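You operate a simulated robot arm through the tools that you are given. There is no shell and no other tool.

You are at the controls of a simulated robot arm. One attempt, no reset.

TASK
Put things in order on the top of the press bench. At the end: the blue adapter stands on top of the gold drift; the red brush cap from the top of the press bench stands where the green and white block stood; the green and white block stands where the white tag block (marked "PASS") stood; the white tag block from the top of the press bench stands on top of the white pack (marked "SPACERS"); the red adapter stands where the red brush cap stood; whatever was shut is shut again. Leave all else as you found it, and nothing knocked over.
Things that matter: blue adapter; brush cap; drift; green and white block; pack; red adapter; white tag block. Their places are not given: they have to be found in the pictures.

It is judged by the outcome, as a careful person would: the job done as asked, and still so three seconds after it is handed in. It fails if anything else is knocked over, pushed out of place, dropped, spilled or broken. A push-on lid holds only when it is set on centred and level and pressed home; a screw cap is set on level and turned clockwise until tight.

THE ROBOT
A 5-joint arm with a two-finger parallel gripper, fixed in place. Base frame: the origin is at the foot of the arm, x ahead of it, y to its left, z up; the work surface is at about z = 0. Readings come in mm, rad, newtons and seconds.
With the tool pointing down near the work surface it reaches from about 260 to 600 mm from the base axis. Its first joint turns from -1.152 to 1.152 rad. The tool tilts only in the upright plane through the base axis and itself; it spins freely about its own axis. Payload 1.57 kg.
The TCP is the grasp point between the finger pads, 30 mm short of the fingertips. In the tool frame z runs along the fingers and y along their closing line. The gripper opens to 80 mm. The fingers are 17 mm wide and 12 mm thick; the gripper's body (40 by 82 mm) begins 80 mm behind the TCP.
Orientation is that of the tool frame in the base frame, as [roll, pitch, yaw] about the fixed x, y, z axes, in that order (R = Rz(yaw) Ry(pitch) Rx(roll)). With the fingers straight down and closing along the base's y, the tool's x points along the base's -x, its y along +y and its z along -z.

THE INTERFACE
- The arm moves only by the tool play_rows. Its argument "steps" is a list of rows, each an object (a shift or turn left out is 0, a gripper value left out holds the last) with "delta_pos": the shift along the tool's x, y, z in units of 20 mm (1.0 is 20 mm), a list of three; "delta_rot": the turn, a rotation vector about the tool's x, y, z in units of 5 degrees (1.0 is 5 degrees), a list of three; "claw": the finger opening in mm, from 0 to 80. In form: [{"delta_pos": [tx, ty, tz], "delta_rot": [rx, ry, rz], "claw": claw}, ...]. A call has 1 to 20 rows; each row shifts and turns the commanded pose from where the row before left it, along the tool's axes as they then stand. A call with a number of a shift or a turn outside -1 to 1 is refused whole. Each row takes 0.2 s and may step no farther than 50 mm and 0.15 rad from the row before; otherwise, or with a gripper value out of range, the whole call is refused. A pose out of reach is approached as far as the arm can. The call stops where the force on the tool passes 40 N (or 10 N more than at its start, if that is more) or the arm is blocked; 0.2 s more then pass. The fingers move at their own pace (about 153 mm/s each) and stop on an object; they squeeze with about 37 N. The grip force told is the motor's: it shows also when the fingers shut on nothing. Time passes only in rows, and 0.2 s behind the last, so rows that do not move let the fingers close. The reply holds the time, the measured pose of the TCP, the force on the tool along the base axes, the opening and the grip force, in the units named above and with some noise, with the torque about the TCP (base axes, N m) and any sound that the robot's microphone picked up, and new pictures: "show" is both (left out), scene, wrist or none.
- Cameras (640 x 400 px; columns grow to the right, rows downward): "scene" is fixed at [42.9, 408.2, 513.5]; the picture's right is [-0.65, -0.76, 0.00], its down [-0.52, 0.45, -0.73] and it looks along [0.55, -0.47, -0.69] (base axes); focal length 324 px, centre (320, 200). "wrist" rides on the gripper at [72, -7, -122] in the tool frame; the picture's right is [0.09, 1.00, 0.00], its down [-0.84, 0.08, -0.54] and it looks along [-0.54, 0.05, 0.84] (tool axes); focal length 238 px, centre (320, 200).
- locate(camera, pixels): for up to 12 pixels [column, row] of the newest picture of that camera ("zoom" is the newest enlarged one), the place [x, y, z] in the base frame of the surface seen there, good to about 3 mm. No time passes.
- zoom(camera, box): a new picture of the part [left, top, right, bottom] of that camera's present view, enlarged. No time passes.
- job_done(): hands the job in; it is judged then, once.

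Leave the gripper open and the arm clear of the work at the hand-in unless told otherwise.

The tools are called after "Request:" by a JSON object that holds its "fn" and its "kwargs". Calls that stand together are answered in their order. play_rows: Moves the arm, as the interface text tells. Its arguments: {"type":"object","properties":{"steps":{"type":"array","items":{"type":"object","properties":{"delta_pos":{"type":"array","items":{"type":"number"}},"delta_rot":{"type":"array","items":{"type":"number"}},"claw":{"type":"number"}}}},"show":{"type":"string","enum":["both","scene","wrist","none"]}},"required":["steps"]} The other tools are called the same way: locate (camera, pixels) gives the place of the surface under pixels of a picture; zoom (camera, box) takes an enlarged picture of a part of a camera's view; job_done () hands the job in.

At the start:

```text
t: 0.0
tool_pos: [220.6, 277.3, 295.8]
orientation: [3.14, 0.001, -3.14]
wrist_force: [0.1, -1.0, -0.4]
torque: [-0.02, 0.02, 0.0]
finger_gap: 79.9
finger_force: 0.1
```

scene: 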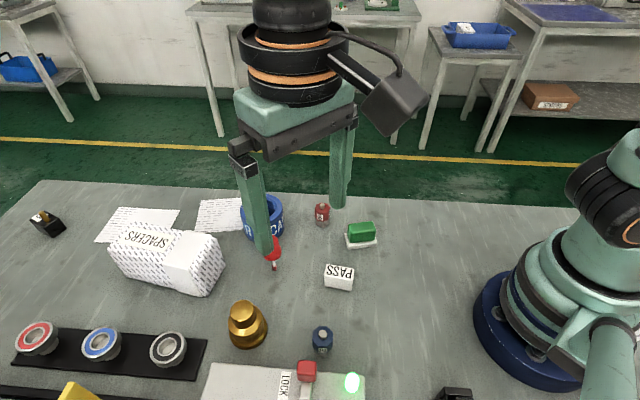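
wrist: 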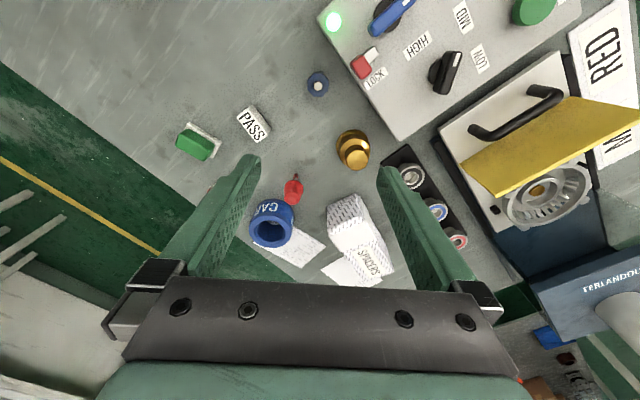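

I see a bench with the SPACERS pack, a gold drift, a PASS block, a green and white block, a small red piece near (322,213), a red piece near (272,255), and a blue piece near (322,340). I'll zoom in to identify them.

Request:
{"fn": "zoom", "kwargs": {"camera": "scene", "box": [200, 180, 400, 305]}}

Request:
{"fn": "zoom", "kwargs": {"camera": "scene", "box": [0, 180, 240, 330]}}

Request:
{"fn": "zoom", "kwargs": {"camera": "scene", "box": [180, 275, 400, 400]}}

Request:
{"fn": "zoom", "kwargs": {"camera": "wrist", "box": [160, 60, 420, 290]}}

Request:
{"fn": "zoom", "kwargs": {"camera": "wrist", "box": [300, 0, 640, 212]}}

```text
3.20 times, centred on (300, 242) of scene
```

zoom: 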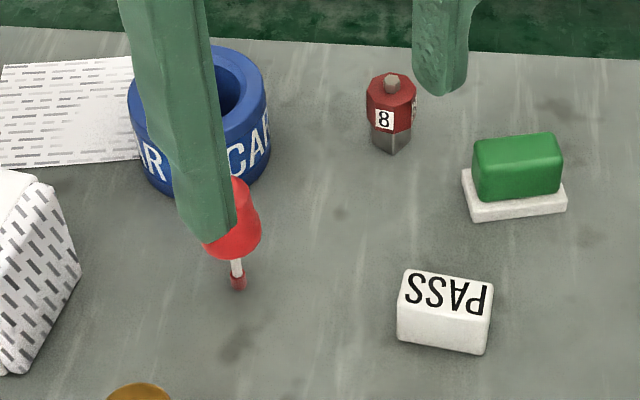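

```text
2.67 times, centred on (120, 255) of scene
```

zoom: 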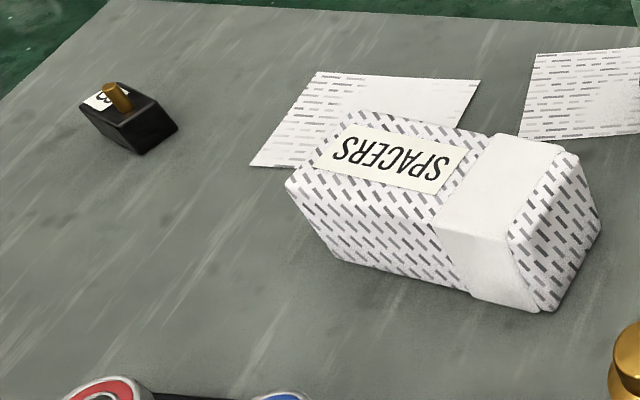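

```text
2.91 times, centred on (290, 338) of scene
```

zoom: 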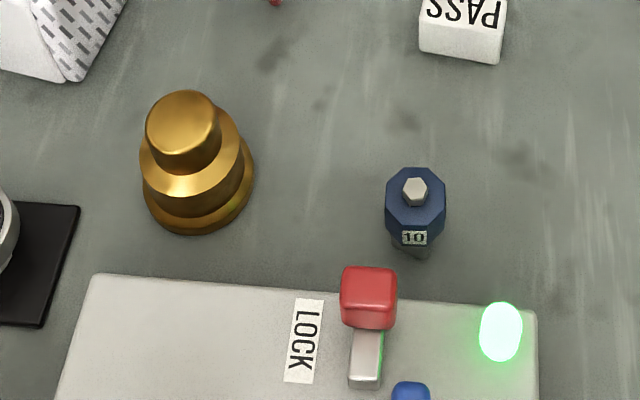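

```text
1.74 times, centred on (290, 175) of wrist
```

zoom: 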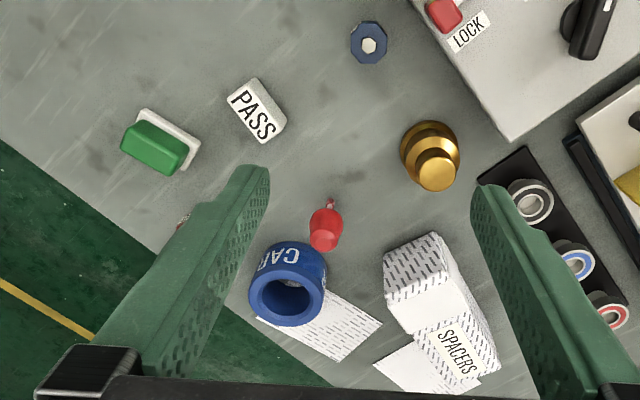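

```text
1.88 times, centred on (470, 106) of wrist
```

zoom: 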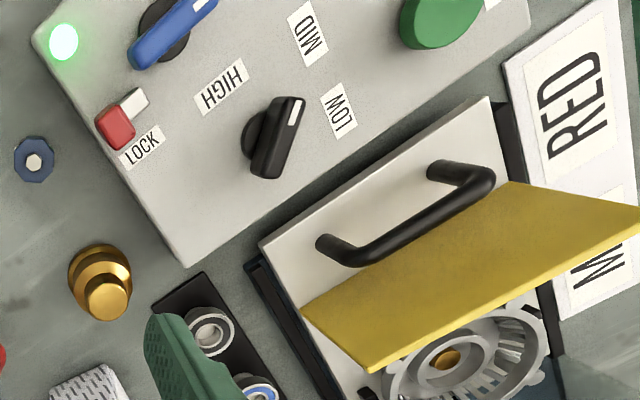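

Red "8" piece at (322,213) looks like the red adapter, the blue "10" piece at (322,340) the blue adapter, and the red bulb with a thin stem at (272,255) the brush cap. I'll measure places from both cameras.

Request:
{"fn": "locate", "kwargs": {"camera": "scene", "pixels": [[322, 206], [322, 216], [322, 224], [361, 227], [361, 240], [339, 270], [339, 284], [274, 252], [273, 267], [322, 331], [322, 342], [323, 352]]}}

Request:
{"fn": "locate", "kwargs": {"camera": "scene", "pixels": [[240, 311], [242, 330], [240, 345], [160, 238], [185, 248], [130, 233], [205, 240], [218, 270], [205, 293], [120, 255], [45, 218], [260, 215]]}}

Request:
{"fn": "locate", "kwargs": {"camera": "wrist", "pixels": [[194, 147], [206, 130], [252, 125], [293, 193], [297, 178], [318, 86], [353, 158], [352, 140], [272, 230], [350, 225], [360, 262], [150, 200]]}}

```text
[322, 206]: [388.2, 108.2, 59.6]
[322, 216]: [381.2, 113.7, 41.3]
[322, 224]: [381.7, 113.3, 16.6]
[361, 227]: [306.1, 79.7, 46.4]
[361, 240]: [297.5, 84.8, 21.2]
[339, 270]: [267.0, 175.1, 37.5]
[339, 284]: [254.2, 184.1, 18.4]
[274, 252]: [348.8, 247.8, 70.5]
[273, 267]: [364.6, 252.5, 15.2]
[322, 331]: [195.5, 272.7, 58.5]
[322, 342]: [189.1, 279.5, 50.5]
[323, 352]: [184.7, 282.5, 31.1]
```

```text
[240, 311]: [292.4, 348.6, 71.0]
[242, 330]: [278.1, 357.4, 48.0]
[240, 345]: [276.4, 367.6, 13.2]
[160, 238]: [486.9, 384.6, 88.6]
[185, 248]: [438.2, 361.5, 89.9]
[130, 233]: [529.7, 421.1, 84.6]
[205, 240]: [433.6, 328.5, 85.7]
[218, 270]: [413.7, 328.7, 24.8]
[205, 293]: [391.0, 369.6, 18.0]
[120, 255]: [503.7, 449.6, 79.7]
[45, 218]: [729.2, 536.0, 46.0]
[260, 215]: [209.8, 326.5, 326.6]
```

```text
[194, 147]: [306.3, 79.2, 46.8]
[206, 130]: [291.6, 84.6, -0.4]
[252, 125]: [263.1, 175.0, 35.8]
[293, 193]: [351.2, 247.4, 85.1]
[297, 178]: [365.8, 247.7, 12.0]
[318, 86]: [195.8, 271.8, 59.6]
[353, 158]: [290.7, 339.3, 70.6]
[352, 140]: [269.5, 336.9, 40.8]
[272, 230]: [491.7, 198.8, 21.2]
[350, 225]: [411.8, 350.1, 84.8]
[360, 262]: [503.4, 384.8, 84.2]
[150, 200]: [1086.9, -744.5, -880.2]
```

The red piece reads tall (z 70–85 at the bulb, with stem pixels near z 12–15), partly hidden by the finger at (262,210). I'll swing the arm at height towards -y so the scene camera has a clear view.

Request:
{"fn": "play_rows", "kwargs": {"steps": [{"delta_pos": [-0.3, -1, 0]}, {"delta_pos": [-0.3, -1, 0]}, {"delta_pos": [-0.3, -1, 0]}, {"delta_pos": [-0.3, -1, 0]}, {"delta_pos": [-0.3, -1, 0]}, {"delta_pos": [-0.3, -1, 0]}, {"delta_pos": [-0.3, -1, 0]}, {"delta_pos": [-0.3, -1, 0]}, {"delta_pos": [-0.3, -1, 0]}, {"delta_pos": [-0.3, -1, 0]}, {"delta_pos": [-0.3, -1, 0]}, {"delta_pos": [-0.3, -1, 0]}, {"delta_pos": [-0.3, -1, 0]}, {"delta_pos": [-0.3, -1, 0]}, {"delta_pos": [0, -1, 0]}, {"delta_pos": [0, -1, 0]}, {"delta_pos": [0, -1, 0]}, {"delta_pos": [0, -1, 0]}]}}

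```text
t: 3.8
tool_pos: [304.6, -83.6, 295.4]
orientation: [-3.14, 0.001, -3.141]
wrist_force: [-0.4, 0.5, -0.5]
torque: [-0.03, -0.01, 0.02]
finger_gap: 79.9
finger_force: 0.1
```

scene: 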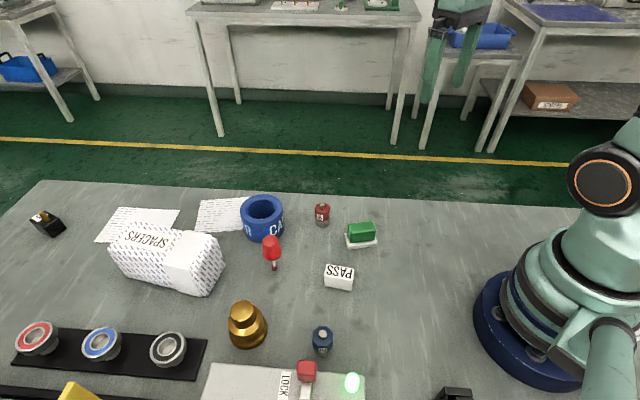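
wrist: 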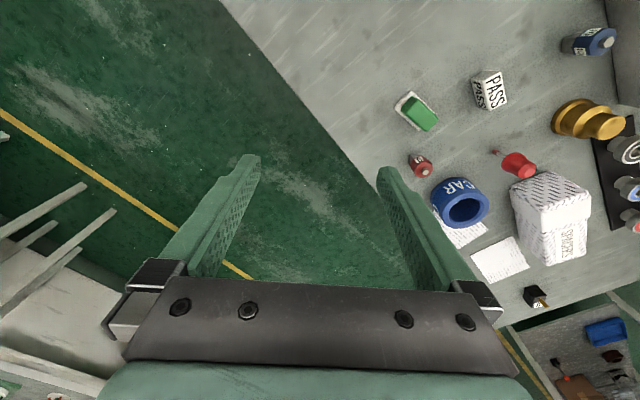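

Now the view is clear. I'll zoom on each of the pieces.

Request:
{"fn": "zoom", "kwargs": {"camera": "scene", "box": [230, 185, 390, 285]}}

Request:
{"fn": "zoom", "kwargs": {"camera": "scene", "box": [250, 225, 298, 280]}}

Request:
{"fn": "zoom", "kwargs": {"camera": "wrist", "box": [380, 60, 640, 230]}}

Request:
{"fn": "zoom", "kwargs": {"camera": "scene", "box": [180, 0, 640, 140]}}

```text
4.00 times, centred on (310, 235) of scene
```

zoom: 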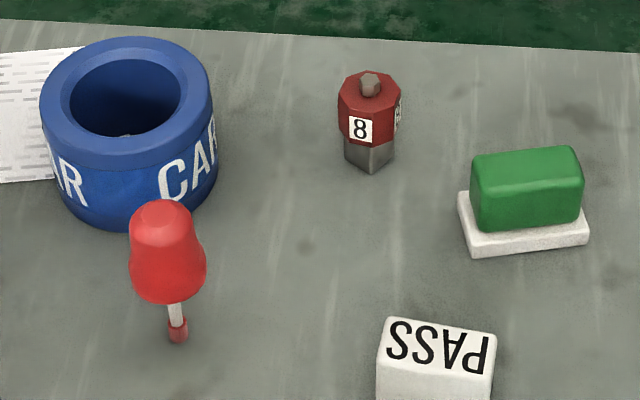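

```text
7.27 times, centred on (274, 252) of scene
```

zoom: 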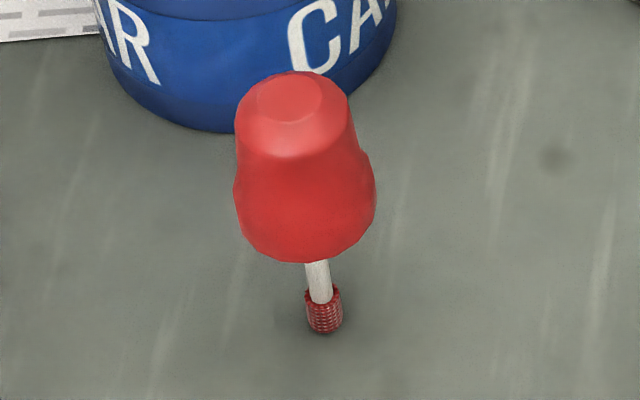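

```text
2.35 times, centred on (510, 145) of wrist
```

zoom: 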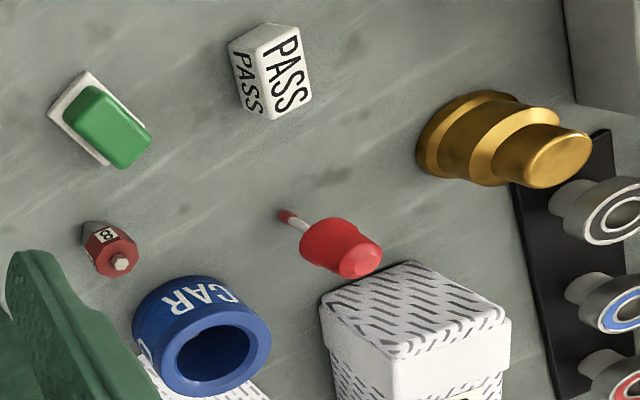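

```text
1.39 times, centred on (410, 70) of scene
```

zoom: 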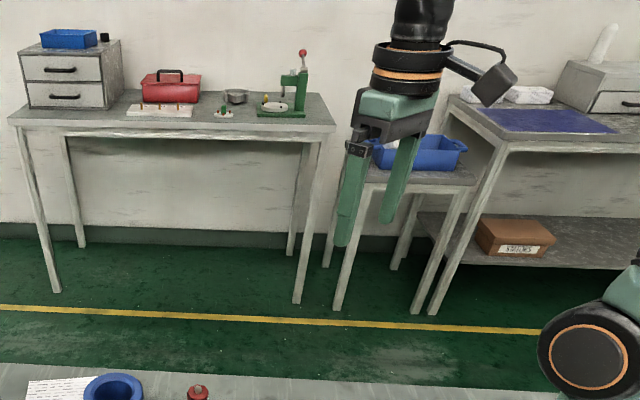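

The red brush cap at (272,250) stands upright on its slim brush tip, cap up. I'll zoom tight on it and measure its tip, stem and cap edges.

Request:
{"fn": "zoom", "kwargs": {"camera": "scene", "box": [250, 225, 298, 280]}}

Request:
{"fn": "locate", "kwargs": {"camera": "zoom", "pixels": [[290, 105], [290, 82], [250, 105], [335, 105], [240, 195], [370, 195], [305, 195], [300, 250], [318, 280], [322, 305], [324, 325], [310, 320]]}}

```text
7.27 times, centred on (274, 252) of scene
```

zoom: 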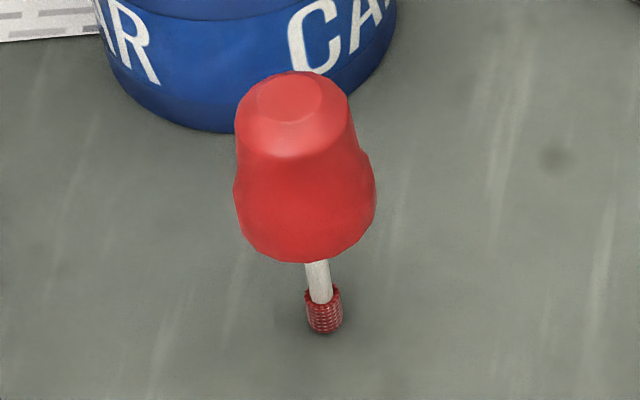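

```text
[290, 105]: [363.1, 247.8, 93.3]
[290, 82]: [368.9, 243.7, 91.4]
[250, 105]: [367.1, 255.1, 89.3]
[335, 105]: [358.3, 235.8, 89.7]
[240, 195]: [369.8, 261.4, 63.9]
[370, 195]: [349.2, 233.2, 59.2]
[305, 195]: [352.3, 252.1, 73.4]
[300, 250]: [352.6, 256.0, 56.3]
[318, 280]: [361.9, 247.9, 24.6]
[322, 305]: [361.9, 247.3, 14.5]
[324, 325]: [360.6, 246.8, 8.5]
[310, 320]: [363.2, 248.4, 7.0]
```

Brush cap: axis near (362,247), top z≈93, cap about 35 mm wide low and 21 mm at the top. Now the pot nearby and the red adapter.

Request:
{"fn": "zoom", "kwargs": {"camera": "scene", "box": [290, 195, 354, 235]}}

Request:
{"fn": "locate", "kwargs": {"camera": "zoom", "pixels": [[320, 100], [320, 120], [280, 130], [370, 130], [320, 145], [265, 200], [395, 200], [320, 215], [320, 260], [290, 275], [350, 285], [325, 305]]}}

Request:
{"fn": "locate", "kwargs": {"camera": "scene", "pixels": [[241, 215], [283, 215], [262, 197], [262, 228], [262, 240], [282, 230], [284, 222], [243, 230], [262, 222], [275, 238]]}}

```text
10.00 times, centred on (322, 215) of scene
```

zoom: 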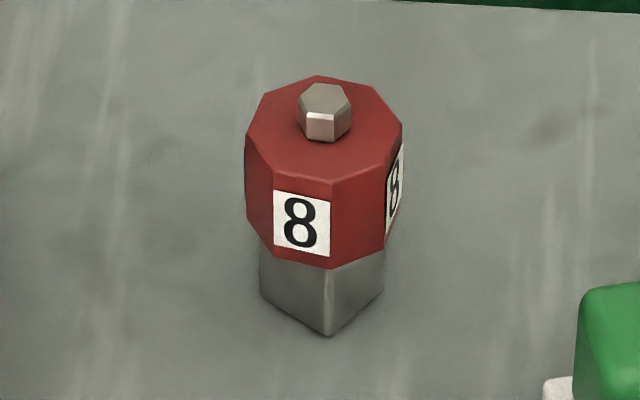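

```text
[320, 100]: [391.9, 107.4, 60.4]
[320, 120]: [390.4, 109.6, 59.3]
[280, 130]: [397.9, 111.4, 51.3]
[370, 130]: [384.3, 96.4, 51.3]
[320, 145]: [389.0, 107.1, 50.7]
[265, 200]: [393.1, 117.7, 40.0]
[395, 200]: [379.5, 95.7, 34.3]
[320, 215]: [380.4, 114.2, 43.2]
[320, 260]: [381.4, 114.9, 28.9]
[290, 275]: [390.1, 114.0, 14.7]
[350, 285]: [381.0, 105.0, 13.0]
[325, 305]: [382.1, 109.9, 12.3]
```

```text
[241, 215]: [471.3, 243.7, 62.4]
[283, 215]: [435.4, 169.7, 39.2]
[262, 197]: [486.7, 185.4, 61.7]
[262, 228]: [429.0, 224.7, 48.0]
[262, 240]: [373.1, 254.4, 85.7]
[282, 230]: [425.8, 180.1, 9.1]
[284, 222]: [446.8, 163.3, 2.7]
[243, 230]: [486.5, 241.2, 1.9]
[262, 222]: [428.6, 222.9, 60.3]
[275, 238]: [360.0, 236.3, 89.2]
```

Red adapter: axis about (391,107), top nib z≈60, octagon about 30 mm wide at z 25–51, square foot below. Next the blue adapter and its surroundings by the console.

Request:
{"fn": "zoom", "kwargs": {"camera": "scene", "box": [282, 315, 378, 400]}}

Request:
{"fn": "locate", "kwargs": {"camera": "zoom", "pixels": [[270, 70], [275, 90], [240, 95], [315, 95], [275, 120], [270, 145], [272, 180], [225, 230], [190, 255], [190, 340], [350, 310], [420, 260]]}}

```text
4.71 times, centred on (330, 358) of scene
```

zoom: 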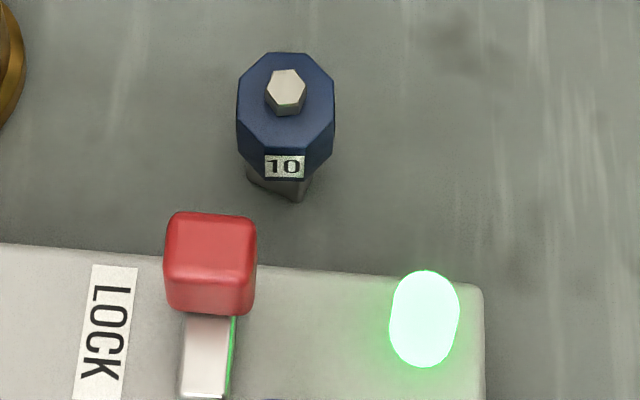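

```text
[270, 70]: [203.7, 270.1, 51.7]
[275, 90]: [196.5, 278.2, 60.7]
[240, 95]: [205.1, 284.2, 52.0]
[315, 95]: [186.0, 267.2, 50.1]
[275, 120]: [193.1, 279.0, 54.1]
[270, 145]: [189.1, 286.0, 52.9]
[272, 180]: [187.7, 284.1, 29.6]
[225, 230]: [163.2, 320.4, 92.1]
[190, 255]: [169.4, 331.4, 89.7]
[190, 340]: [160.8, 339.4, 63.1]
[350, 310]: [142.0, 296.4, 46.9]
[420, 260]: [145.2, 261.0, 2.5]
```

Blue adapter: axis about (195,275), top z≈60. The LOCK lever knob is at (163,320,92), so I must stay clear of it. Now the drift and the console edge.

Request:
{"fn": "zoom", "kwargs": {"camera": "scene", "box": [208, 290, 288, 355]}}

Request:
{"fn": "locate", "kwargs": {"camera": "zoom", "pixels": [[270, 120], [235, 110], [315, 110], [275, 85], [275, 150], [280, 185], [235, 170], [330, 190], [225, 200], [370, 210], [290, 230], [290, 270]]}}

Request:
{"fn": "locate", "kwargs": {"camera": "scene", "pixels": [[213, 366], [250, 368], [280, 371], [340, 376], [362, 380], [307, 364], [307, 376], [352, 377], [230, 380], [300, 362], [314, 362]]}}

```text
6.15 times, centred on (248, 322) of scene
```

zoom: 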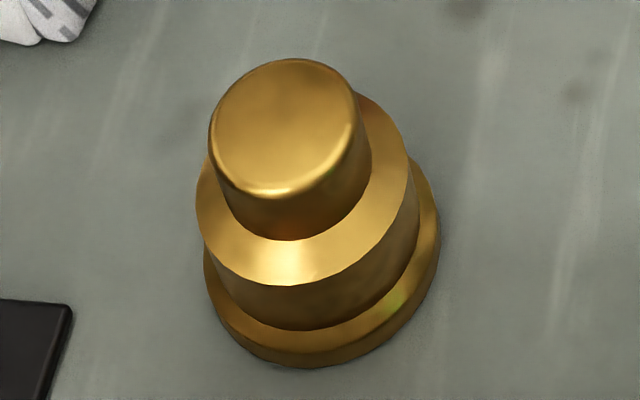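

```text
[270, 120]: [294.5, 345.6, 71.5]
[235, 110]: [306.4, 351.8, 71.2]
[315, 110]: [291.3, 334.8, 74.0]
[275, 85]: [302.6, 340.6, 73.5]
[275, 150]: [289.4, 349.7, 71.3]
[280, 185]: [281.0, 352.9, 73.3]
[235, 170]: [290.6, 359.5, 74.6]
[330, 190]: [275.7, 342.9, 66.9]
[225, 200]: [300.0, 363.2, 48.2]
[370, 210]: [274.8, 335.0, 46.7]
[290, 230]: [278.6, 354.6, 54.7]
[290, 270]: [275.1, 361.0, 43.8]
```

```text
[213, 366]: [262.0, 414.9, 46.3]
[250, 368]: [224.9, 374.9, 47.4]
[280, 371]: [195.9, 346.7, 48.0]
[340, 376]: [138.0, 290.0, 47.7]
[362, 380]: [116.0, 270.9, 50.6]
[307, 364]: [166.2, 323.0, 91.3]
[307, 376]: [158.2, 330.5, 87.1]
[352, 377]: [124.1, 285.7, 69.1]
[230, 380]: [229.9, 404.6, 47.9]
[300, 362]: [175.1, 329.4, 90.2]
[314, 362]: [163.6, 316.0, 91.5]
```

Console front edge lies along the line y = x + 152 at z≈47; the drift top is about 35 mm across, centred near (290,344), z≈72. Now the PASS block and the green and white block.

Request:
{"fn": "zoom", "kwargs": {"camera": "scene", "box": [312, 255, 368, 295]}}

Request:
{"fn": "locate", "kwargs": {"camera": "zoom", "pixels": [[165, 120], [445, 160], [445, 190], [150, 205], [300, 130], [300, 200], [290, 165], [150, 240], [290, 280], [430, 320], [150, 300], [425, 360]]}}

Request:
{"fn": "zoom", "kwargs": {"camera": "scene", "box": [332, 215, 388, 255]}}

Request:
{"fn": "locate", "kwargs": {"camera": "zoom", "pixels": [[190, 90], [455, 75], [480, 130], [190, 155], [325, 110], [330, 200], [165, 275], [190, 330], [330, 310], [490, 285], [495, 310], [165, 300]]}}

```text
10.00 times, centred on (340, 275) of scene
```

zoom: 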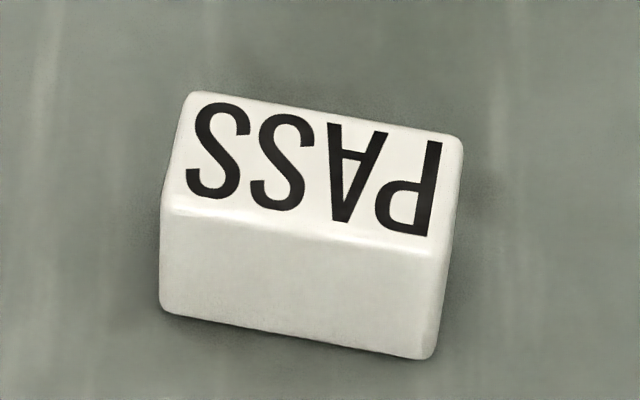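

```text
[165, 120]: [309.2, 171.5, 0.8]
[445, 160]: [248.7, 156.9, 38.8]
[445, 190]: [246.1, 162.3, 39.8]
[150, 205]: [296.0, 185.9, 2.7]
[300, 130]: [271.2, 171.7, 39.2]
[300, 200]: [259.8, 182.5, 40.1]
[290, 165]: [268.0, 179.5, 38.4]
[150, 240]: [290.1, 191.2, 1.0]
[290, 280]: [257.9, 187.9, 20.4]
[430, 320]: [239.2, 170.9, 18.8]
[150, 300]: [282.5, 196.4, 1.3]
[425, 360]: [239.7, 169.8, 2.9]
```

```text
10.00 times, centred on (360, 235) of scene
```

zoom: 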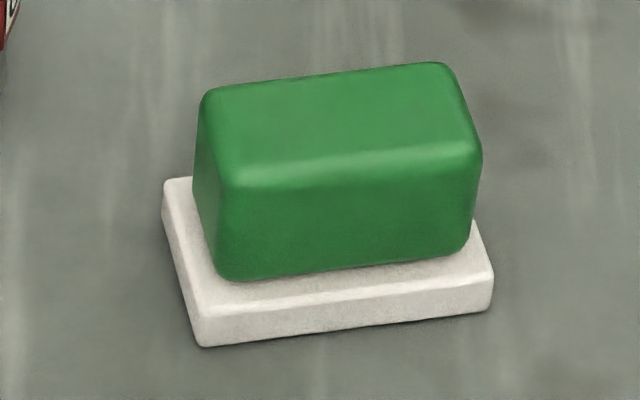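

```text
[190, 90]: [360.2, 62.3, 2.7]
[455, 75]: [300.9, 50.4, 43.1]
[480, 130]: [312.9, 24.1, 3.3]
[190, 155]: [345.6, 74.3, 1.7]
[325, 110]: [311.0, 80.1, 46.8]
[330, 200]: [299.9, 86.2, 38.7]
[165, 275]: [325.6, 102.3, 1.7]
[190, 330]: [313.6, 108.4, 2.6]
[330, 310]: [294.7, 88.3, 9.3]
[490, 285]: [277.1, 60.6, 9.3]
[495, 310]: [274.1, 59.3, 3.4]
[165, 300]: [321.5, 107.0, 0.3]
```

PASS block computes to centre ≈(263,177), 48×25×39 mm, long axis at ≈38°. Green and white block centre ≈(306,75), base 58×35, long axis at ≈58°. Now the pack top.

Request:
{"fn": "zoom", "kwargs": {"camera": "scene", "box": [100, 215, 230, 300]}}

Request:
{"fn": "locate", "kwargs": {"camera": "zoom", "pixels": [[60, 130], [160, 45], [200, 100], [280, 120], [330, 135], [390, 150], [430, 80], [420, 140], [480, 110], [530, 130], [470, 180], [400, 190]]}}

Request:
{"fn": "locate", "kwargs": {"camera": "zoom", "pixels": [[560, 170], [540, 110], [300, 70], [360, 85], [340, 180], [250, 160], [460, 230], [510, 200], [560, 250], [500, 290], [340, 250], [440, 200]]}}

```text
4.71 times, centred on (165, 258) of scene
```

zoom: 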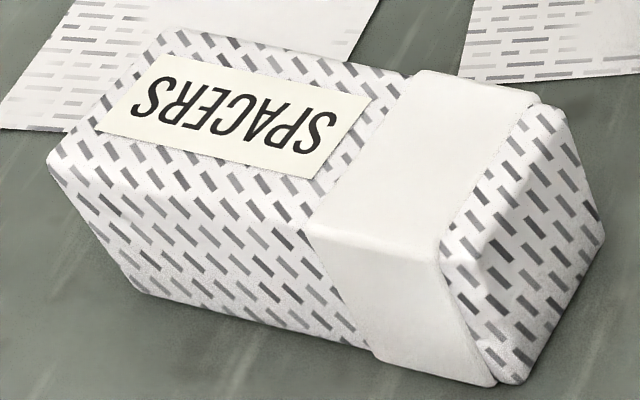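

```text
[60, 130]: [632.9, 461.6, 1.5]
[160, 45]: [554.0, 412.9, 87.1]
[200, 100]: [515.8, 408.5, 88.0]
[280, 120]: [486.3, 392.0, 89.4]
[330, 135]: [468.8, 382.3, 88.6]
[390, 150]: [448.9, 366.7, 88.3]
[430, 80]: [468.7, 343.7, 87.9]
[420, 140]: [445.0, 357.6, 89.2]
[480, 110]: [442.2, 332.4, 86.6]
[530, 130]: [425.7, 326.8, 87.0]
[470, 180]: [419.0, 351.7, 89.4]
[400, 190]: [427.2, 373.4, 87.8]
```

```text
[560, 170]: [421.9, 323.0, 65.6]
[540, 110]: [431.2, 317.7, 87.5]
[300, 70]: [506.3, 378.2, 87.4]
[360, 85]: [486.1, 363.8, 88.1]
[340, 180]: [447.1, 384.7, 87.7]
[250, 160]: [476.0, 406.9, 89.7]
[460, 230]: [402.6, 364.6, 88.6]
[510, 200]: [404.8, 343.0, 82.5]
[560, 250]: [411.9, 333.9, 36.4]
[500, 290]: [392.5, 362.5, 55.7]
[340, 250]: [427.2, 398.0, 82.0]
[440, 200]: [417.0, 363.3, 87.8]
```

The pack top is flat at z≈88; the white band near (445,362) is a good, reachable, level spot. I start with the PASS block: moving above (263,177) at height about 200, then turning the gripper so it closes across the block's short side.

Request:
{"fn": "play_rows", "kwargs": {"steps": [{"delta_pos": [0.16, 1, 0.3685]}, {"delta_pos": [0.16, 1, 0.3685]}, {"delta_pos": [0.16, 1, 0.3685]}, {"delta_pos": [0.16, 1, 0.3685]}, {"delta_pos": [0.16, 1, 0.3685]}, {"delta_pos": [0.16, 1, 0.3685]}, {"delta_pos": [0.16, 1, 0.3685]}, {"delta_pos": [0.16, 1, 0.3685]}, {"delta_pos": [0.16, 1, 0.3685]}, {"delta_pos": [0.16, 1, 0.3685]}, {"delta_pos": [0.16, 1, 0.3685]}, {"delta_pos": [0.16, 1, 0.3685]}, {"delta_pos": [0.16, 1, 0.3685]}], "show": "none"}}

Request:
{"fn": "play_rows", "kwargs": {"steps": [{"delta_rot": [0, 0, -0.96]}, {"delta_rot": [0, 0, -0.96]}, {"delta_rot": [0, 0, -0.96]}, {"delta_rot": [0, 0, -0.96]}, {"delta_rot": [0, 0, -0.96]}, {"delta_rot": [0, 0, -0.96]}, {"delta_rot": [0, 0, -0.96]}, {"delta_rot": [0, 0, -0.94]}]}}

```text
t: 6.6
tool_pos: [262.4, 178.1, 200.1]
orientation: [-3.141, 0.001, 3.141]
wrist_force: [-0.2, 0.5, -0.1]
torque: [-0.01, 0.02, -0.01]
finger_gap: 79.8
finger_force: 0.1
```

```text
t: 8.4
tool_pos: [263.0, 177.1, 199.8]
orientation: [-3.142, -0.001, -2.471]
wrist_force: [0.9, -0.6, 0.0]
torque: [0.0, 0.02, -0.02]
finger_gap: 80.1
finger_force: 0.0
```

scene: 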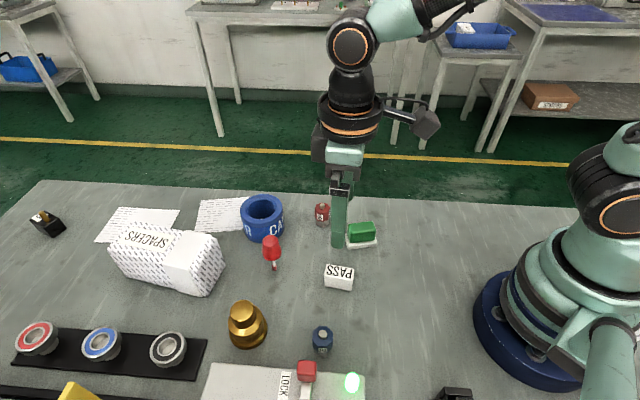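
wrist: 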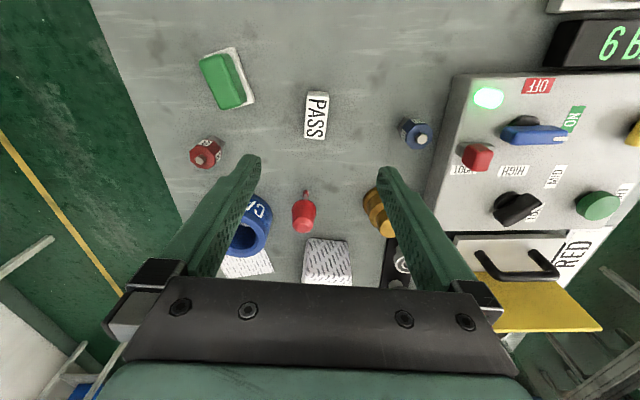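

The PASS block now lies square between the fingers at (316,116). I'll zoom in to fix its centre and angle.

Request:
{"fn": "zoom", "kwargs": {"camera": "wrist", "box": [270, 80, 366, 150]}}

Request:
{"fn": "locate", "kwargs": {"camera": "zoom", "pixels": [[255, 80], [370, 80], [370, 270], [255, 270], [310, 175], [245, 330], [370, 335], [250, 60], [375, 60]]}}

```text
5.71 times, centred on (318, 115) of wrist
```

zoom: 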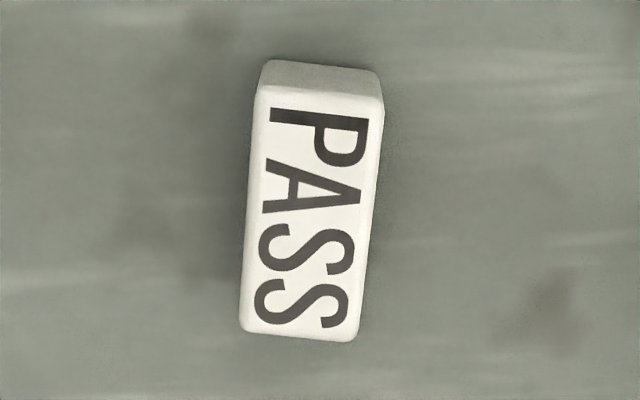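

```text
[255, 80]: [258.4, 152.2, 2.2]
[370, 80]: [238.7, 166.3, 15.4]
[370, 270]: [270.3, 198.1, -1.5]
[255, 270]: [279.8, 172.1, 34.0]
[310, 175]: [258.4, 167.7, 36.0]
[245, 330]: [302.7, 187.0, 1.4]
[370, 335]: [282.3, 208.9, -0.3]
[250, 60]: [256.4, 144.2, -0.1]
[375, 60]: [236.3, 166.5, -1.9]
```

The block sits square to the fingers. By the wrist view it is a few mm to the tool's -y side. I'll shift 3 mm that way and descend to z≈90 for a closer check.

Request:
{"fn": "play_rows", "kwargs": {"steps": [{"delta_pos": [0.05, -0.15, 1]}, {"delta_pos": [0, 0, 1]}, {"delta_pos": [0, 0, 1]}, {"delta_pos": [0, 0, 1]}, {"delta_pos": [0, 0, 1]}, {"delta_pos": [0, 0, 0.5]}], "show": "wrist"}}

Request:
{"fn": "locate", "kwargs": {"camera": "wrist", "pixels": [[310, 150], [320, 150], [312, 170], [320, 130]]}}

```text
t: 9.8
tool_pos: [263.0, 175.2, 89.1]
orientation: [3.141, 0.001, -2.472]
wrist_force: [0.3, 0.6, -0.5]
torque: [0.0, -0.02, 0.03]
finger_gap: 80.2
finger_force: 0.0
```

wrist: 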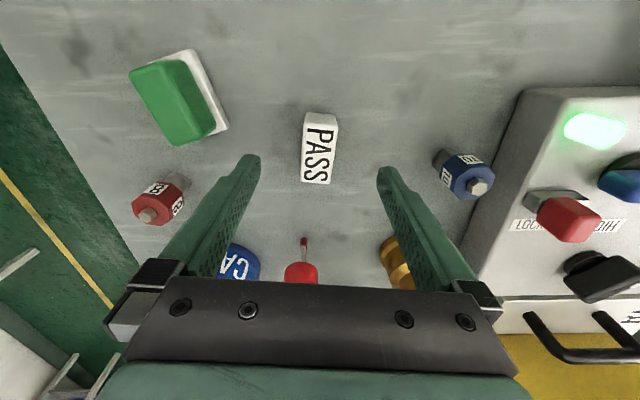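

```text
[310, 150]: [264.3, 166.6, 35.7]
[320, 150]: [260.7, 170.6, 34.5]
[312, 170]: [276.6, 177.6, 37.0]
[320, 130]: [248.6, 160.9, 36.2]
```

Block centre reads ≈(263,174). I'll trim 2 mm, go down to z≈33.5 (tips just above the bench) and close on it.

Request:
{"fn": "play_rows", "kwargs": {"steps": [{"delta_pos": [0.1, -0.05, 0.8]}, {"delta_pos": [0, 0, 0.8]}, {"delta_pos": [0, 0, 0.8]}, {"delta_pos": [0, 0, 0.38]}, {}, {"claw": 10}, {"claw": 10}, {"claw": 10}, {"claw": 10}]}}

```text
t: 11.8
tool_pos: [262.3, 172.8, 33.8]
orientation: [-3.141, 0.001, -2.472]
wrist_force: [-0.3, 0.0, 0.2]
torque: [0.02, 0.02, -0.01]
finger_gap: 24.8
finger_force: 36.3
```

scene: 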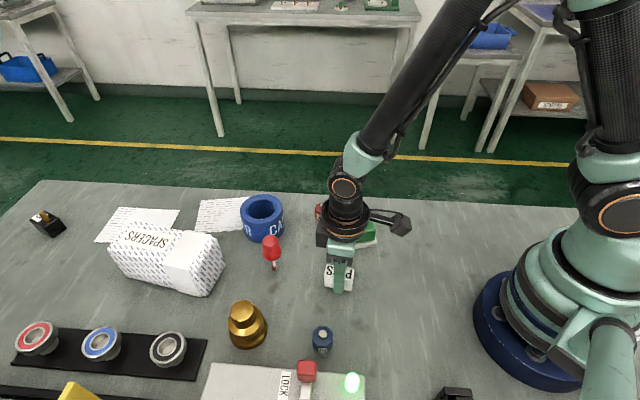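
wrist: 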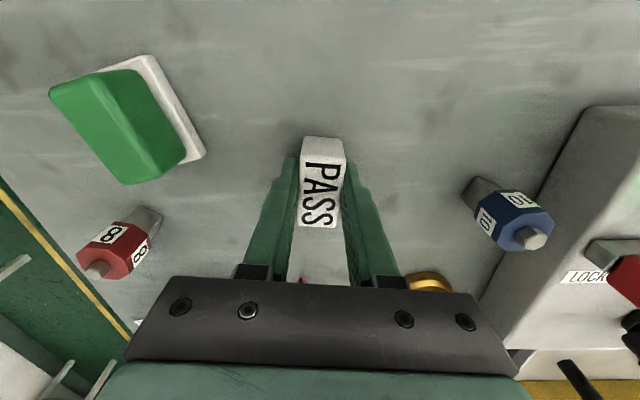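

Gripped firmly (24.8 mm, 36 N). Now lift straight up to z≈194 before travelling.

Request:
{"fn": "play_rows", "kwargs": {"steps": [{"delta_pos": [0, 0, -0.5]}, {"delta_pos": [0, 0, -1]}, {"delta_pos": [0, 0, -1]}, {"delta_pos": [0, 0, -1]}, {"delta_pos": [0, 0, -1]}, {"delta_pos": [0, 0, -1]}, {"delta_pos": [0, 0, -1]}, {"delta_pos": [0, 0, -1]}, {"delta_pos": [0, 0, -0.5]}], "show": "wrist"}}

Request:
{"fn": "locate", "kwargs": {"camera": "scene", "pixels": [[200, 238], [215, 243], [190, 275], [165, 245], [195, 255], [180, 240], [205, 262], [175, 262]]}}

```text
t: 13.8
tool_pos: [262.2, 172.1, 193.7]
orientation: [-3.141, 0.0, -2.474]
wrist_force: [0.6, 0.2, -0.3]
torque: [0.0, 0.0, -0.01]
finger_gap: 24.9
finger_force: 36.6
```

wrist: 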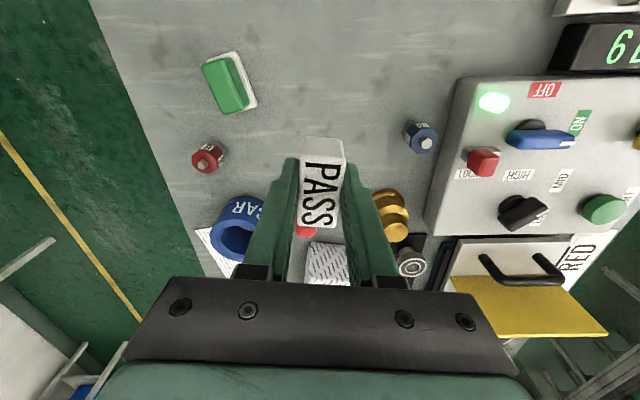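

```text
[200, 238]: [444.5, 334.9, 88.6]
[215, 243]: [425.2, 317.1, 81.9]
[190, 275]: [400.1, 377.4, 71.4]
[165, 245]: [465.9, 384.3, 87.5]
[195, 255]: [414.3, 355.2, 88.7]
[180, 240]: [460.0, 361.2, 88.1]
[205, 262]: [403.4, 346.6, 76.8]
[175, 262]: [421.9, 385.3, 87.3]
```

The block came up level. Travel now at z≈194 to above the pack's top, near (452,371).

Request:
{"fn": "play_rows", "kwargs": {"steps": [{"delta_pos": [-0.97, 0.138, 0]}, {"delta_pos": [-0.97, 0.138, 0]}, {"delta_pos": [-0.97, 0.138, 0]}, {"delta_pos": [-0.97, 0.138, 0]}, {"delta_pos": [-0.97, 0.138, 0]}, {"delta_pos": [-0.97, 0.138, 0]}, {"delta_pos": [-0.97, 0.138, 0]}, {"delta_pos": [-0.97, 0.138, 0]}, {"delta_pos": [-0.97, 0.138, 0]}, {"delta_pos": [-0.97, 0.138, 0]}, {"delta_pos": [-0.97, 0.138, 0]}, {"delta_pos": [-0.97, 0.138, 0]}, {"delta_pos": [-0.97, 0.138, 0]}, {"delta_pos": [-0.97, 0.138, 0]}, {"delta_rot": [0, 0, 0.5]}]}}

```text
t: 17.0
tool_pos: [451.5, 370.4, 193.5]
orientation: [3.141, -0.002, -2.517]
wrist_force: [-0.5, 0.6, -0.9]
torque: [0.0, 0.02, 0.0]
finger_gap: 24.7
finger_force: 36.1
```

scene: 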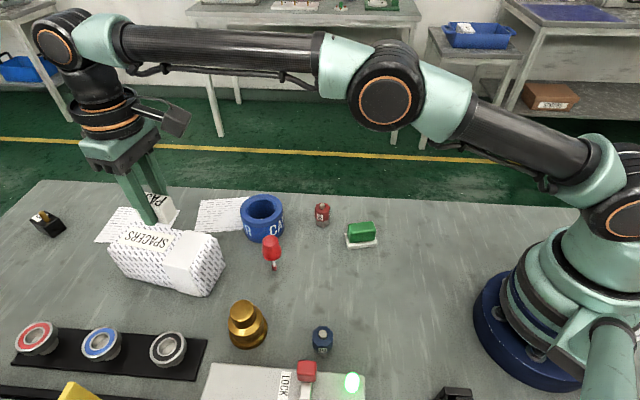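
wrist: 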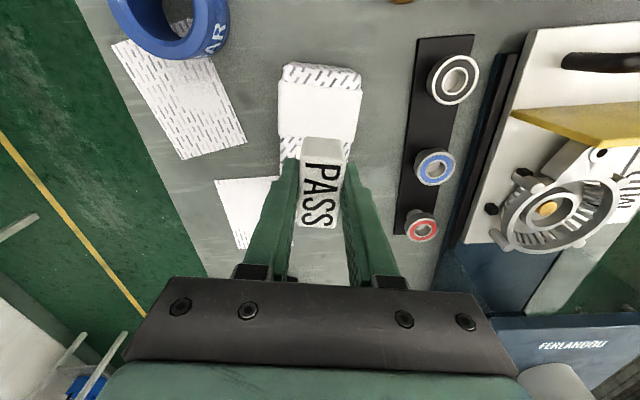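

Reached (451.5,370.4). I check the pack's top edges under the block in the wrist picture.

Request:
{"fn": "locate", "kwargs": {"camera": "wrist", "pixels": [[284, 80], [358, 90], [280, 100], [362, 105], [280, 125], [361, 125], [320, 90], [320, 120], [277, 100], [366, 105]]}}

```text
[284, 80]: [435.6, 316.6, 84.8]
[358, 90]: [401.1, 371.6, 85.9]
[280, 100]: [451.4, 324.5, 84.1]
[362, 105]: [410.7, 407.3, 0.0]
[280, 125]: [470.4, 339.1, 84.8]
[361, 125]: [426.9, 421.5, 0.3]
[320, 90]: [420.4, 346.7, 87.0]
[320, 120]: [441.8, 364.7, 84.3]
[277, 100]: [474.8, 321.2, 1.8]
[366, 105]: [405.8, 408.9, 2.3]
```

The block hangs centred over the pack width. I descend to about 5 mm above the pack top, then ease down.

Request:
{"fn": "play_rows", "kwargs": {"steps": [{"delta_pos": [0, 0, 0.675]}, {"delta_pos": [0, 0, 0.675]}, {"delta_pos": [0, 0, 0.675]}, {"delta_pos": [0, 0, 0.675]}, {"delta_pos": [0, 0, 0.675]}, {}]}}

Request:
{"fn": "zoom", "kwargs": {"camera": "scene", "box": [100, 180, 230, 300]}}

```text
t: 18.4
tool_pos: [450.9, 370.6, 126.2]
orientation: [3.141, 0.0, -2.517]
wrist_force: [0.7, 0.2, 0.3]
torque: [0.01, 0.02, 0.01]
finger_gap: 24.8
finger_force: 36.6
```

scene: 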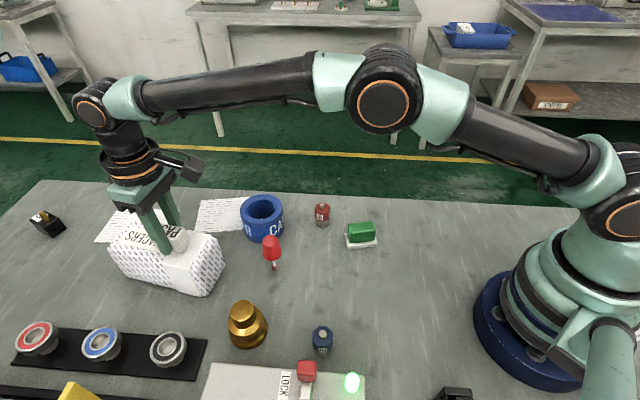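
wrist: 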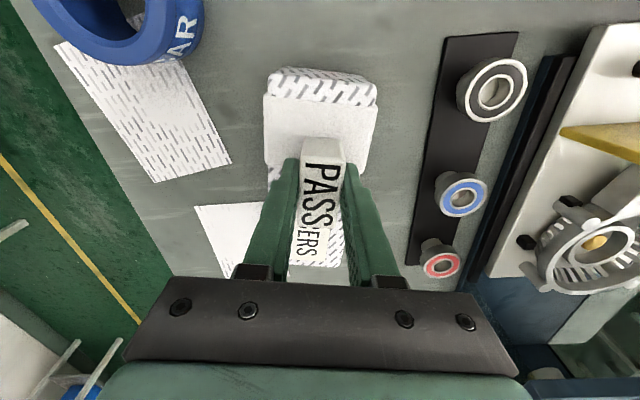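

```text
3.33 times, centred on (165, 240) of scene
```

zoom: 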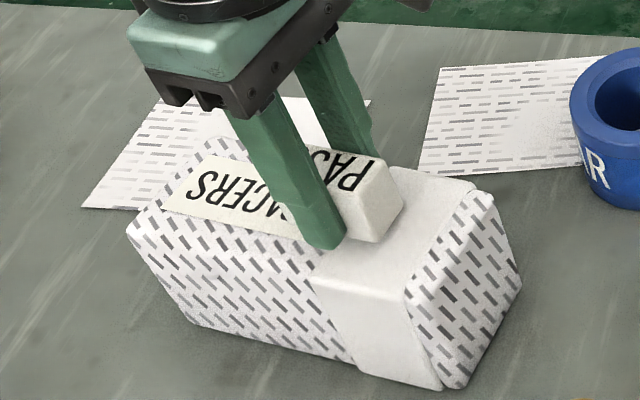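

The block is right over the pack. Now easing down 1 mm per row, watching the force.

Request:
{"fn": "play_rows", "kwargs": {"steps": [{"delta_pos": [0, 0, 0.05]}, {"delta_pos": [0, 0, 0.05]}, {"delta_pos": [0, 0, 0.05]}, {}], "show": "none"}}

Request:
{"fn": "play_rows", "kwargs": {"steps": [{"delta_pos": [0, 0, 0.05]}, {}], "show": "none"}}

Request:
{"fn": "play_rows", "kwargs": {"steps": [{"delta_pos": [0, 0, 0.05]}, {}], "show": "none"}}

```text
t: 19.4
tool_pos: [451.5, 371.0, 124.2]
orientation: [-3.141, 0.001, -2.517]
wrist_force: [0.1, -0.2, -0.3]
torque: [0.01, -0.03, 0.02]
finger_gap: 24.7
finger_force: 36.5
```

```text
t: 20.0
tool_pos: [451.3, 370.8, 123.8]
orientation: [3.142, 0.0, -2.517]
wrist_force: [0.0, 0.7, 0.1]
torque: [0.0, -0.03, 0.02]
finger_gap: 24.5
finger_force: 36.5
```

```text
t: 20.6
tool_pos: [451.8, 370.5, 120.9]
orientation: [3.141, -0.001, -2.518]
wrist_force: [0.8, 0.8, 0.2]
torque: [-0.04, 0.0, 0.02]
finger_gap: 25.0
finger_force: 36.2
```

Request:
{"fn": "play_rows", "kwargs": {"steps": [{"delta_pos": [0, 0, 0.05]}, {}], "show": "none"}}

Request:
{"fn": "zoom", "kwargs": {"camera": "scene", "box": [150, 215, 210, 265]}}

```text
t: 21.2
tool_pos: [450.8, 370.2, 120.5]
orientation: [-3.142, 0.001, -2.517]
wrist_force: [0.1, 0.4, 0.1]
torque: [0.02, 0.02, -0.03]
finger_gap: 24.8
finger_force: 36.2
```

```text
8.00 times, centred on (180, 240) of scene
```

zoom: 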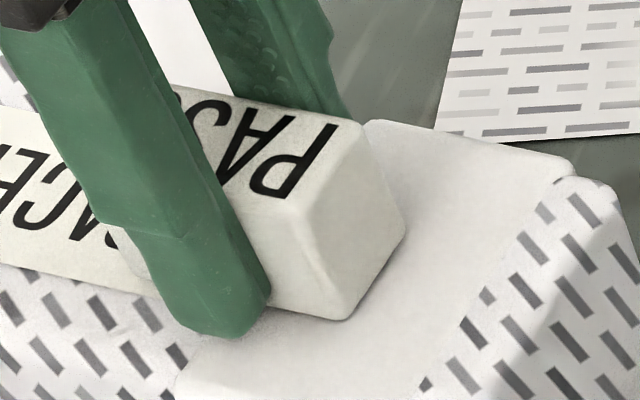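

No contact force yet; the gap looks very small. Two more single-mm steps, checking each.

Request:
{"fn": "play_rows", "kwargs": {"steps": [{"delta_pos": [0, 0, 0.05]}, {}], "show": "none"}}

Request:
{"fn": "play_rows", "kwargs": {"steps": [{"delta_pos": [0, 0, 0.05]}, {}], "show": "none"}}

```text
t: 21.8
tool_pos: [452.2, 370.7, 118.6]
orientation: [3.141, 0.003, -2.516]
wrist_force: [0.3, 0.5, -0.1]
torque: [0.02, 0.02, 0.0]
finger_gap: 24.9
finger_force: 36.0
```

```text
t: 22.4
tool_pos: [452.8, 371.6, 118.4]
orientation: [3.141, -0.001, -2.517]
wrist_force: [-0.5, -1.1, 3.5]
torque: [-0.05, 0.03, 0.0]
finger_gap: 25.1
finger_force: 36.1
```

Contact at last (3.5 N upward). I release gently and rise straight up.

Request:
{"fn": "play_rows", "kwargs": {"steps": [{"claw": 26}, {"claw": 28}, {"claw": 32}, {"claw": 40}, {"claw": 44}, {"delta_pos": [0, 0, -0.5]}, {"delta_pos": [0, 0, -1]}, {"delta_pos": [0, 0, -1]}, {"delta_pos": [0, 0, -1]}]}}

Request:
{"fn": "zoom", "kwargs": {"camera": "scene", "box": [100, 180, 230, 300]}}

```text
t: 24.4
tool_pos: [452.9, 371.3, 189.1]
orientation: [3.141, 0.001, -2.516]
wrist_force: [-0.3, -0.9, -0.5]
torque: [-0.03, -0.04, -0.01]
finger_gap: 43.8
finger_force: 0.1
```

scene: 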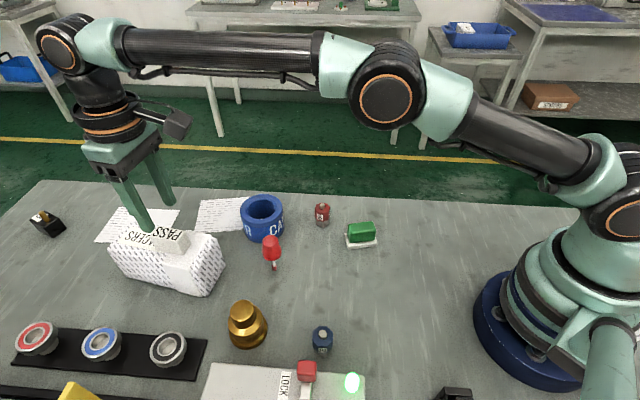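
wrist: 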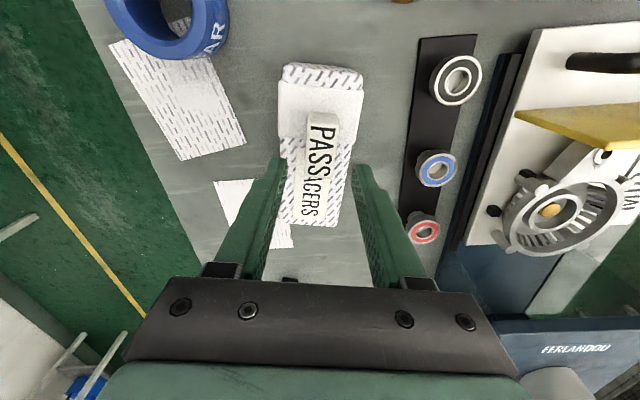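

```text
3.33 times, centred on (165, 240) of scene
```

zoom: 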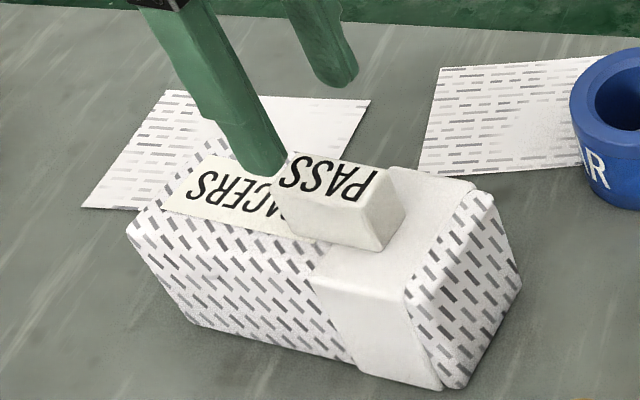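

PASS stands level on the pack. Next, the green and white block: travel at z≈189 to above (306,75), then turn to square up with it.

Request:
{"fn": "play_rows", "kwargs": {"steps": [{"delta_pos": [0.9727, -0.514, 0]}, {"delta_pos": [0.9727, -0.514, 0]}, {"delta_pos": [0.9727, -0.514, 0]}, {"delta_pos": [0.9727, -0.514, 0]}, {"delta_pos": [0.9727, -0.514, 0]}, {"delta_pos": [0.9727, -0.514, 0]}, {"delta_pos": [0.9727, -0.514, 0]}, {"delta_pos": [0.9727, -0.514, 0]}, {"delta_pos": [0.9727, -0.514, 0]}, {"delta_pos": [0.9727, -0.514, 0]}, {"delta_pos": [0.9727, -0.514, 0]}, {"delta_pos": [0.9727, -0.514, 0]}, {"delta_pos": [0.9727, -0.514, 0]}, {"delta_pos": [0.9727, -0.514, 0]}, {"delta_pos": [0.9727, -0.514, 0]}], "show": "none"}}

Request:
{"fn": "play_rows", "kwargs": {"steps": [{"delta_rot": [0, 0, -0.868], "claw": 70}, {"delta_rot": [0, 0, -0.868]}, {"delta_rot": [0, 0, -0.868]}, {"delta_rot": [0, 0, -0.868]}, {"delta_rot": [0, 0, -0.868]}]}}

Request:
{"fn": "zoom", "kwargs": {"camera": "wrist", "box": [260, 70, 380, 160]}}

```text
t: 27.6
tool_pos: [304.6, 75.3, 188.3]
orientation: [-3.141, 0.0, -2.519]
wrist_force: [-0.9, -0.4, 0.4]
torque: [-0.01, -0.04, -0.01]
finger_gap: 44.1
finger_force: 0.1
```

```text
t: 28.8
tool_pos: [303.4, 74.9, 187.5]
orientation: [-3.14, 0.0, -2.135]
wrist_force: [-0.4, 0.4, 0.6]
torque: [0.0, -0.01, -0.01]
finger_gap: 70.2
finger_force: 0.1
```

scene: 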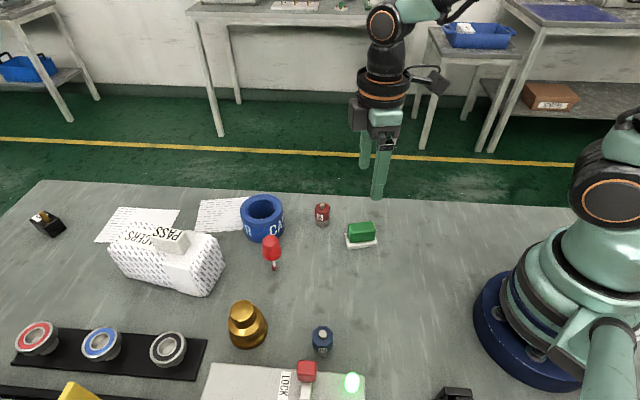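
wrist: 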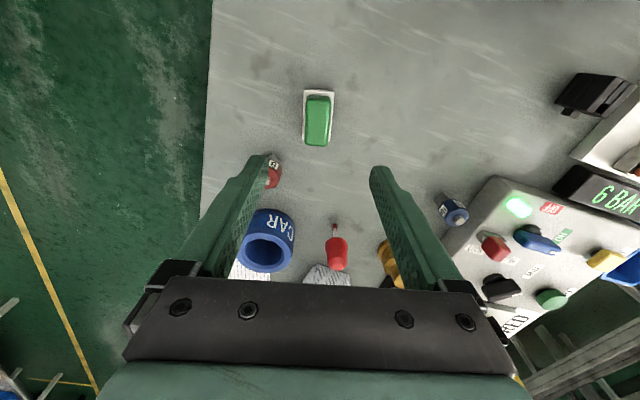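

```text
4.44 times, centred on (320, 115) of wrist
```

zoom: 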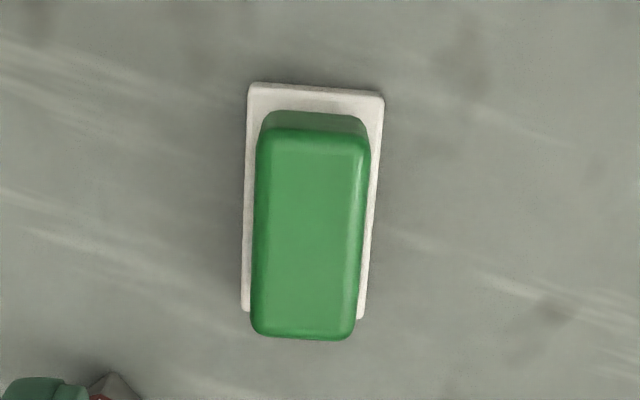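

The green block sits square between the fingers; its centre is ~3.5 mm to tool -y. I trim and descend to z≈90 to re-check.

Request:
{"fn": "play_rows", "kwargs": {"steps": [{"delta_pos": [0.1, -0.17, 0.9]}, {"delta_pos": [0, 0, 1]}, {"delta_pos": [0, 0, 1]}, {"delta_pos": [0, 0, 1]}, {"delta_pos": [0, 0, 0.97]}], "show": "wrist"}}

Request:
{"fn": "zoom", "kwargs": {"camera": "wrist", "box": [250, 90, 390, 200]}}

```text
t: 30.0
tool_pos: [306.3, 71.0, 91.9]
orientation: [3.141, 0.001, -2.138]
wrist_force: [1.2, 0.3, -0.4]
torque: [0.01, 0.02, 0.01]
finger_gap: 70.1
finger_force: 0.0
```

wrist: 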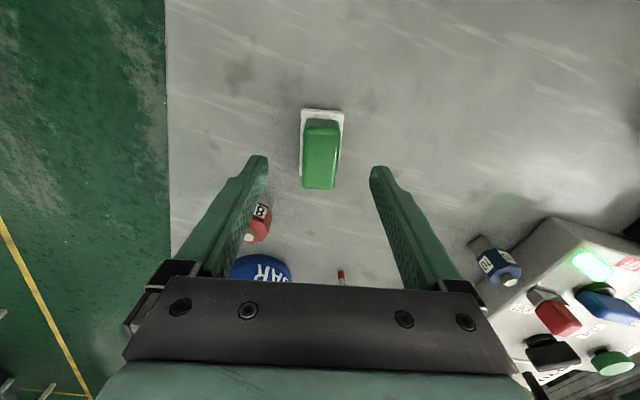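

```text
3.64 times, centred on (320, 145) of wrist
```

zoom: 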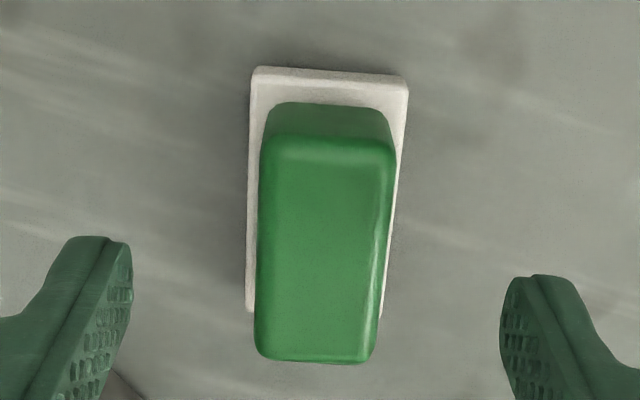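

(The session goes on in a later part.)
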